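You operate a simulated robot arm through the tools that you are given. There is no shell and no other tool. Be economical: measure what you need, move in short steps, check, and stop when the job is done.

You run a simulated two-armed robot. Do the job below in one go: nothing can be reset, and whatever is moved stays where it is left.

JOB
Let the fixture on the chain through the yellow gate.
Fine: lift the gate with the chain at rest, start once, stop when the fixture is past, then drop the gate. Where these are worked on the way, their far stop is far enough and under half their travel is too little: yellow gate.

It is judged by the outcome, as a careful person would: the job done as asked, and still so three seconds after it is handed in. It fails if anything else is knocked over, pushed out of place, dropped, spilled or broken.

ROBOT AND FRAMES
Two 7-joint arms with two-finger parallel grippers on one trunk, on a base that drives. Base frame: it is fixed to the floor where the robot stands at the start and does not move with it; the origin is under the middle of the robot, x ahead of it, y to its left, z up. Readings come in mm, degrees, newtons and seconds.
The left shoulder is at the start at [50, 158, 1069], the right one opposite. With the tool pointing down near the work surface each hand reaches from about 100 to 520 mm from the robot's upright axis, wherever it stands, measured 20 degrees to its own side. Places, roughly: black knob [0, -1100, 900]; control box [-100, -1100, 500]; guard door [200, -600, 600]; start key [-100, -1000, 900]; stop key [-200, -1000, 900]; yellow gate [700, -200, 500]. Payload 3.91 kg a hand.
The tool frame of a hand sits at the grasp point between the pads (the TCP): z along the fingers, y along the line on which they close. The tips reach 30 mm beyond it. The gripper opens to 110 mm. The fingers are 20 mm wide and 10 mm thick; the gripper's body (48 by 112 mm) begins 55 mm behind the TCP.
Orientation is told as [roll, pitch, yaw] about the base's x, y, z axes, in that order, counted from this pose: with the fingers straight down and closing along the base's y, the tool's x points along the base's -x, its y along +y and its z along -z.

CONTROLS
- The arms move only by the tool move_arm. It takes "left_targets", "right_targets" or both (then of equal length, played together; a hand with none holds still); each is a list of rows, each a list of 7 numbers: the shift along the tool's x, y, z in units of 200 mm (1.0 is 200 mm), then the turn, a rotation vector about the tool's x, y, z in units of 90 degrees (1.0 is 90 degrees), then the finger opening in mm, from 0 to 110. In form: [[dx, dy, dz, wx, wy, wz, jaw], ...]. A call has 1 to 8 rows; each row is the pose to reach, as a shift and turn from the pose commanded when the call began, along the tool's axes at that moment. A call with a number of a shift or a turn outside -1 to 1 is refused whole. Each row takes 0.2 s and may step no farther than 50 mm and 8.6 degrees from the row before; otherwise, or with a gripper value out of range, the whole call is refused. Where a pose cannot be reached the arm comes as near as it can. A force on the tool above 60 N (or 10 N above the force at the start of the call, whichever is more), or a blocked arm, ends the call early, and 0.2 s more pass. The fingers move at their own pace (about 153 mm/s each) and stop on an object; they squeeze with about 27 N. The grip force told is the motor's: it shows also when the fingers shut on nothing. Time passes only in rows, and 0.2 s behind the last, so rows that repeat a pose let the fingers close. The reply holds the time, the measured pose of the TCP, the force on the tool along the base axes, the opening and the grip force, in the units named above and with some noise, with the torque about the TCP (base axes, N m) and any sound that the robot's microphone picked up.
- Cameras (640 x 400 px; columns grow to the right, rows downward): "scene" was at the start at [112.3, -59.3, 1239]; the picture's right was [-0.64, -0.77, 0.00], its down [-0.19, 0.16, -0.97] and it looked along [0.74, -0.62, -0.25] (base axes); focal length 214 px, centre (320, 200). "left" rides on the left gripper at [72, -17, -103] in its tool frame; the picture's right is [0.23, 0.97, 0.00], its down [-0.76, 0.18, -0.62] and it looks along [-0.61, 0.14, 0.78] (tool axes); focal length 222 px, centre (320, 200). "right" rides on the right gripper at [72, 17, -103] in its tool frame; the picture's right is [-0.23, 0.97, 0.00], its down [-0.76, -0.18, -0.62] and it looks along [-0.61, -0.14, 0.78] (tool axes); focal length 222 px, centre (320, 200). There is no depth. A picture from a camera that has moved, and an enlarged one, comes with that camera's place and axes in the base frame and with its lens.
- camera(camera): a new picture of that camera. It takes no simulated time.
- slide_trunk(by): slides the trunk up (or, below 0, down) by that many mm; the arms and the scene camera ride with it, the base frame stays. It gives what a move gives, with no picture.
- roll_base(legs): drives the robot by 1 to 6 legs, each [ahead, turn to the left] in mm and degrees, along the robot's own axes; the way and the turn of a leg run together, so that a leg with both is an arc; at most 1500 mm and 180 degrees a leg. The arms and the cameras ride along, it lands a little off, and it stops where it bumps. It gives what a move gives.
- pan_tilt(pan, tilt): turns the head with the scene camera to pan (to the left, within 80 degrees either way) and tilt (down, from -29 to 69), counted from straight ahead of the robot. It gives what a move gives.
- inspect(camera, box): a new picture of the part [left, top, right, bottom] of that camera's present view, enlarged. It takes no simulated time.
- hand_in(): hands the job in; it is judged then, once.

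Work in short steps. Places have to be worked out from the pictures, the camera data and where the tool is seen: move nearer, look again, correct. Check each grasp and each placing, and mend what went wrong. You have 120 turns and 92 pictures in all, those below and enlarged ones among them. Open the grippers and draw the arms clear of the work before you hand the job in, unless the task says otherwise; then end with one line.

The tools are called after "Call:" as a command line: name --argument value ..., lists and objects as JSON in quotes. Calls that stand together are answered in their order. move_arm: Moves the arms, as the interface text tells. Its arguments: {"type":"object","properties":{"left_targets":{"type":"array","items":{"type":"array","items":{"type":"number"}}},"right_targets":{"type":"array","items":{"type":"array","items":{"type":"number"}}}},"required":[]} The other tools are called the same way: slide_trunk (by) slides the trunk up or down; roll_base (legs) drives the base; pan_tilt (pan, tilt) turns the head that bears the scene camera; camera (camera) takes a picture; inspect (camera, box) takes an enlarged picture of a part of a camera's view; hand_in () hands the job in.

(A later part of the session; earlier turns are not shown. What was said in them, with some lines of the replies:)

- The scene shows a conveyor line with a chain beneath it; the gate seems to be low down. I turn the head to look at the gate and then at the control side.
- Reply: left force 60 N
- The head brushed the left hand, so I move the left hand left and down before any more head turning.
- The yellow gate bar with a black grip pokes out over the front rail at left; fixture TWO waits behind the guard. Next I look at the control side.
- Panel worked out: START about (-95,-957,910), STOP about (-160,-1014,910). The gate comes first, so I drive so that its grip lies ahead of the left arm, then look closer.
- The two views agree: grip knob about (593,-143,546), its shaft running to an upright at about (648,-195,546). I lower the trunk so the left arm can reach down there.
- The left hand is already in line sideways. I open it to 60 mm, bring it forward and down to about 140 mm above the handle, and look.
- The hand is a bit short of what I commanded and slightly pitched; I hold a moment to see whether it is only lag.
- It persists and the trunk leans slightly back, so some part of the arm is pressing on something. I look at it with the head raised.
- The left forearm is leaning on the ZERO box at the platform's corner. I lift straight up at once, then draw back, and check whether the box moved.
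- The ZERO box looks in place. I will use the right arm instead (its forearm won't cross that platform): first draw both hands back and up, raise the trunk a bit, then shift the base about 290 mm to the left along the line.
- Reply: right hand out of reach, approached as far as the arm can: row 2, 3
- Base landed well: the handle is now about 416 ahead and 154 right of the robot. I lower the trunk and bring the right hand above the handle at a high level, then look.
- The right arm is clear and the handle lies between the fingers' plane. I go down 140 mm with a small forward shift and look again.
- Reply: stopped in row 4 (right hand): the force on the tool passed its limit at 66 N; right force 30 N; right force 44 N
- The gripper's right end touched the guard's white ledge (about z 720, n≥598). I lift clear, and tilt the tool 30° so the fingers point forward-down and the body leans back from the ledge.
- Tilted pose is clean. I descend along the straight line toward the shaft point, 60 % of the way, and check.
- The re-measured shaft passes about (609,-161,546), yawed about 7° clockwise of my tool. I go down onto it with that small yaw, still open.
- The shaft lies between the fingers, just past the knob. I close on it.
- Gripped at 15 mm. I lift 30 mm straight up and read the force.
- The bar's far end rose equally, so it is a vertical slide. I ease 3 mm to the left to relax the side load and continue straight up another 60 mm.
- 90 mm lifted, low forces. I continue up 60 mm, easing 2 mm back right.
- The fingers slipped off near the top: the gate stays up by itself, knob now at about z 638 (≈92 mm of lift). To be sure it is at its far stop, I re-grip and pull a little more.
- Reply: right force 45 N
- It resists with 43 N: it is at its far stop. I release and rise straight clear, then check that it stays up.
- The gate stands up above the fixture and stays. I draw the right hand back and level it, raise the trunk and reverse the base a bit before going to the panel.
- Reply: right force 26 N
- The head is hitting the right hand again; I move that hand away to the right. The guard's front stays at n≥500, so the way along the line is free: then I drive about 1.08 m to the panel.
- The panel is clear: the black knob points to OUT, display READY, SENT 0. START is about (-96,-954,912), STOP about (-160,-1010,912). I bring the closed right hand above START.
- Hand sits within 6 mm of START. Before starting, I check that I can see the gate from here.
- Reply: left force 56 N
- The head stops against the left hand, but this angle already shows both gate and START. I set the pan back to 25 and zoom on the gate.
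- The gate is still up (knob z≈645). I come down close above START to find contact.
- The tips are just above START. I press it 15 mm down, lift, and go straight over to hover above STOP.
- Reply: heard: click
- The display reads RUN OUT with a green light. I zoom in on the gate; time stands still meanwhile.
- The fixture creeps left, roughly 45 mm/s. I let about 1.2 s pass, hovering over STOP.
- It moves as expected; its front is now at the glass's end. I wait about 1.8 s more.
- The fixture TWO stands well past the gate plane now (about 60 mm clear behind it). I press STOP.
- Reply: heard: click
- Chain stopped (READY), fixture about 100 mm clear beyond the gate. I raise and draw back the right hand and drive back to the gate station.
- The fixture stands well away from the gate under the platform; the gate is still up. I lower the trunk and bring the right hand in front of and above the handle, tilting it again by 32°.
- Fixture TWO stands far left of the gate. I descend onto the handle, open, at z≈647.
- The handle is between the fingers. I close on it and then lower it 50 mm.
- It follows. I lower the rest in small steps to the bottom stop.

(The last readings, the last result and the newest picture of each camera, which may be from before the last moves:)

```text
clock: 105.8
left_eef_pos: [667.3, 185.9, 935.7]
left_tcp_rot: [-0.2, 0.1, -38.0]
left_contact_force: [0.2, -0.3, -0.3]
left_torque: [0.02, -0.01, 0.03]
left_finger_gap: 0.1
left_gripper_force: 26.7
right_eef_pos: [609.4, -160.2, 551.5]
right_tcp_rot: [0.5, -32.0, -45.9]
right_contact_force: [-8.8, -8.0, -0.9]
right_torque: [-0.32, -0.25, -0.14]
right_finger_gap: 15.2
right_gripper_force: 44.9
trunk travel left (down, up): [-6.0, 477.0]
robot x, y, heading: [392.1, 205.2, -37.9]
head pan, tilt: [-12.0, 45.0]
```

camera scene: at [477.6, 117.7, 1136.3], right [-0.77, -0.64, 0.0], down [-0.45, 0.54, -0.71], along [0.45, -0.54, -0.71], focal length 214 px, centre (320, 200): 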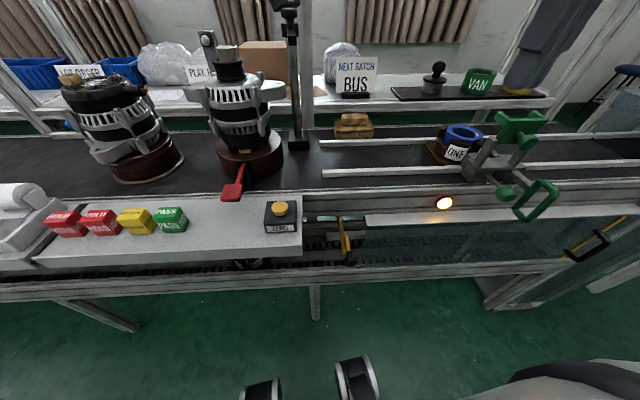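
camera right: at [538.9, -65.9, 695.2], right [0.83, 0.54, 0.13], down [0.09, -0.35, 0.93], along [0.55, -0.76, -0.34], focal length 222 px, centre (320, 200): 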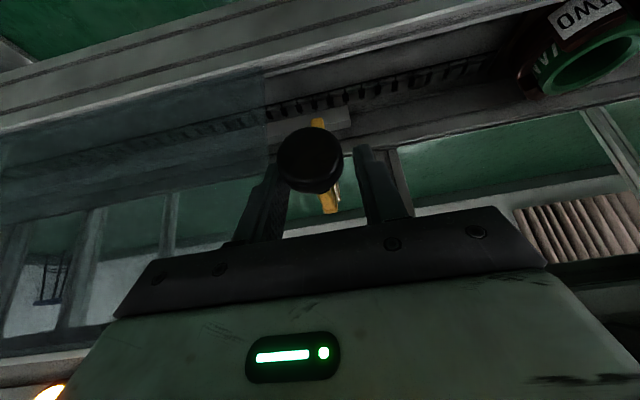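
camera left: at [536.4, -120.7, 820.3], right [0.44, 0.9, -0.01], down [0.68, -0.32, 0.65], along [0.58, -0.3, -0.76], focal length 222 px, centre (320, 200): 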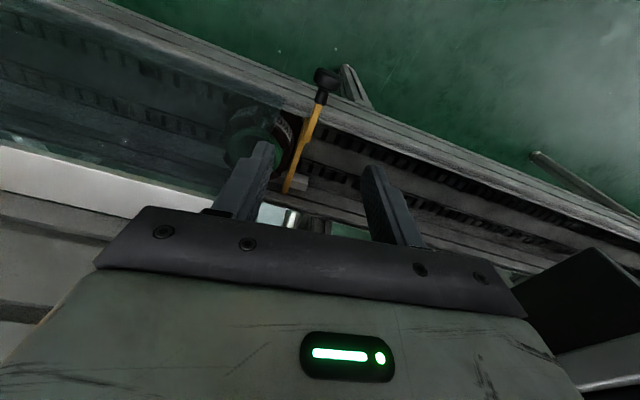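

No bottom reaction yet; I push a few millimetres further.

Call:
move_arm --right_targets '[[0.008, 0, 0.013, 0, 0, 0, 0], [0.016, 0, 0.025, 0, 0, 0, 0], [0.021, 0, 0.034, 0, 0, 0, 0]]'

Call:
camera --camera "right"

```text
clock: 106.6
left_eef_pos: [665.6, 186.5, 937.6]
left_tcp_rot: [-0.1, 0.0, -37.9]
left_contact_force: [-0.3, -0.6, 0.2]
left_torque: [-0.02, 0.0, -0.01]
left_finger_gap: 0.1
left_gripper_force: 27.8
right_eef_pos: [609.3, -160.5, 544.7]
right_tcp_rot: [0.5, -32.3, -45.9]
right_contact_force: [-20.1, -11.7, 28.2]
right_torque: [0.61, 0.79, -0.09]
right_finger_gap: 15.2
right_gripper_force: 45.4
trunk travel left (down, up): [-6.0, 477.0]
robot x, y, heading: [392.6, 200.4, -38.1]
head pan, tilt: [-12.0, 45.0]
```

```text
29 pictures are left
camera right: at [538.8, -65.5, 594.1], right [0.83, 0.54, 0.13], down [0.08, -0.35, 0.93], along [0.55, -0.76, -0.34], focal length 222 px, centre (320, 200)
```

right: 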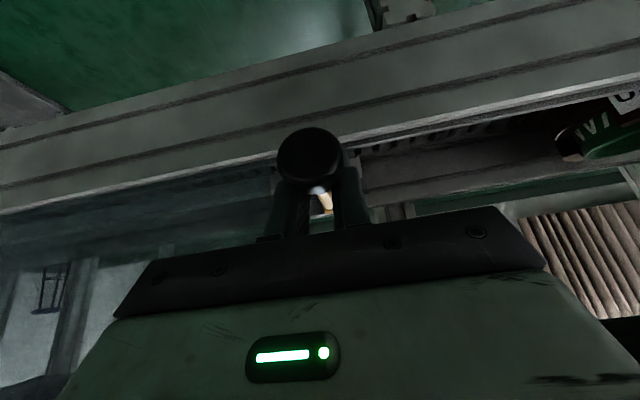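

Bottom resistance of 28 N: the gate is fully down. I release, rise straight up and look.

Call:
move_arm --right_targets '[[0, 0, 0, 0, 0, 0, 30], [0, 0, 0, 0, 0, 0, 44], [-0.08, 0, -0.127, 0, 0, 0, 44], [-0.18, 0, -0.28, 0, 0, 0, 44], [-0.28, 0, -0.45, 0, 0, 0, 44], [-0.38, 0, -0.62, 0, 0, 0, 44], [-0.48, 0, -0.8, 0, 0, 0, 44], [-0.58, 0, -0.97, 0, 0, 0, 44]]'

Call:
inspect --camera "scene" --box '[160, 80, 480, 280]'

```text
clock: 108.4
left_eef_pos: [667.2, 186.2, 936.7]
left_tcp_rot: [-0.2, 0.1, -37.9]
left_contact_force: [-0.5, 0.0, -0.5]
left_torque: [-0.02, 0.04, 0.0]
left_finger_gap: 0.0
left_gripper_force: 26.8
right_eef_pos: [604.9, -158.9, 768.5]
right_tcp_rot: [0.6, -32.1, -45.9]
right_contact_force: [-0.2, -0.2, 0.0]
right_torque: [-0.01, 0.01, -0.03]
right_finger_gap: 44.2
right_gripper_force: 0.1
trunk travel left (down, up): [-6.0, 477.0]
robot x, y, heading: [392.3, 202.5, -38.0]
head pan, tilt: [-12.0, 45.0]
```

```text
2.00 times, centred on (320, 180) of scene
camera zoom: at [477.6, 117.6, 886.2], right [-0.77, -0.64, 0.0], down [-0.45, 0.54, -0.71], along [0.45, -0.54, -0.71], focal length 429 px, centre (320, 240)
```

zoom: 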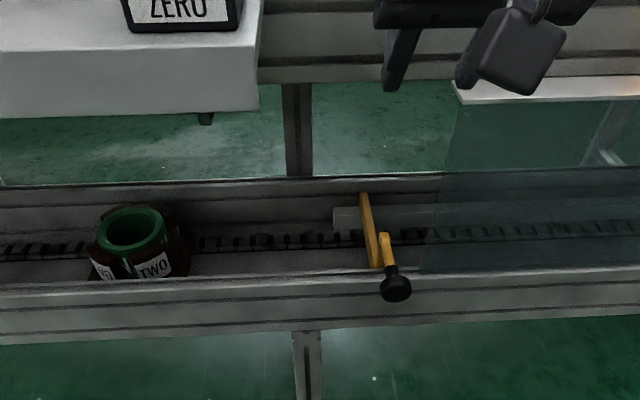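

The gate is down again and the fixture stands at rest past it. I draw the right arm back, open both grippers and back the base away.

Call:
move_arm --right_targets '[[0.1, 0, -0.15, 0, 0, 0, 44], [0.2, 0, -0.3, 0, 0.09, 0, 44], [0.3, 0, -0.45, 0, 0.18, 0, 44], [0.45, 0, -0.6, 0, 0.27, 0, 44], [0.55, 0, -0.65, 0, 0.355, 0, 44]]'

Call:
roll_base --legs '[[-250, 0]]'

Call:
move_arm --right_targets '[[0, 0, 0, 0, 0, 0, 110], [0, 0, 0, 0, 0, 0, 110]]' --left_targets '[[0, 0, 0, 0, 0, 0, 110], [0, 0, 0, 0, 0, 0, 110]]'

Call:
camera --camera "scene"

```text
clock: 109.6
left_eef_pos: [667.5, 186.6, 936.8]
left_tcp_rot: [-0.2, 0.0, -38.0]
left_contact_force: [-0.3, 1.0, 0.4]
left_torque: [0.0, -0.03, 0.0]
left_finger_gap: 0.2
left_gripper_force: 27.1
right_eef_pos: [490.9, -41.5, 821.5]
right_tcp_rot: [0.6, 0.0, -45.5]
right_contact_force: [-0.3, -0.2, 0.5]
right_torque: [0.01, 0.03, -0.02]
right_finger_gap: 44.1
right_gripper_force: 0.1
trunk travel left (down, up): [-6.0, 477.0]
robot x, y, heading: [396.1, 204.1, -38.1]
head pan, tilt: [-12.0, 45.0]
```

```text
clock: 111.4
left_eef_pos: [475.0, 337.4, 936.3]
left_tcp_rot: [-0.2, 0.1, -37.9]
left_contact_force: [0.4, 0.0, -0.1]
left_torque: [-0.01, 0.01, 0.01]
left_finger_gap: 0.0
left_gripper_force: 26.5
right_eef_pos: [297.1, 108.5, 820.8]
right_tcp_rot: [0.5, -0.1, -45.5]
right_contact_force: [-0.1, 0.9, 0.0]
right_torque: [0.02, 0.0, -0.04]
right_finger_gap: 44.0
right_gripper_force: 0.0
trunk travel left (down, up): [-6.0, 477.0]
robot x, y, heading: [200.5, 356.3, -38.0]
head pan, tilt: [-12.0, 45.0]
```

```text
clock: 112.0
left_eef_pos: [474.0, 337.2, 936.7]
left_tcp_rot: [-0.2, 0.1, -37.9]
left_contact_force: [-0.5, 0.0, 0.4]
left_torque: [0.0, 0.02, 0.01]
left_finger_gap: 110.0
left_gripper_force: 0.1
right_eef_pos: [296.4, 109.4, 820.8]
right_tcp_rot: [0.5, -0.1, -45.6]
right_contact_force: [-0.6, 0.2, 0.2]
right_torque: [0.01, 0.0, -0.03]
right_finger_gap: 110.0
right_gripper_force: 0.0
trunk travel left (down, up): [-6.0, 477.0]
robot x, y, heading: [197.9, 353.0, -38.1]
head pan, tilt: [-12.0, 45.0]
```

```text
27 pictures are left
camera scene: at [284.4, 269.7, 886.4], right [-0.76, -0.65, 0.0], down [-0.46, 0.54, -0.71], along [0.46, -0.54, -0.71], focal length 214 px, centre (320, 200)
```

scene: 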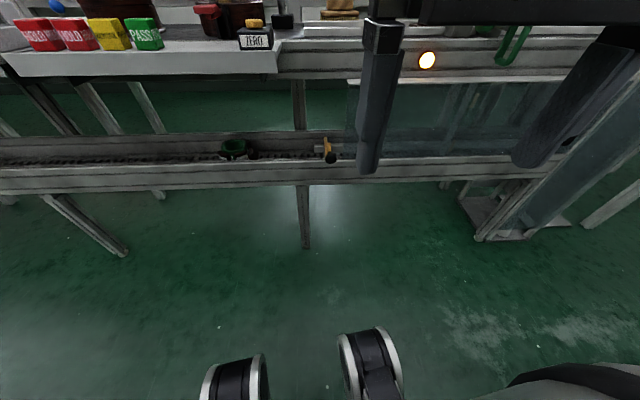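

All is at rest: the gate is down, the fixture is past it, the light is amber, and the arms are clear with the grippers open. I hand in.

Call:
hand_in

```text
The job is handed in.
```

Fixture TWO is through the yellow gate and well clear of it. I lifted the gate to its far stop with the chain at rest, pressed START once and STOP once, then lowered the gate to its bottom stop. Early on, the left forearm leaned on the ZERO box beside the line, and it looked in place afterwards. The right gripper also briefly bumped the guard's ledge, with no damage seen.
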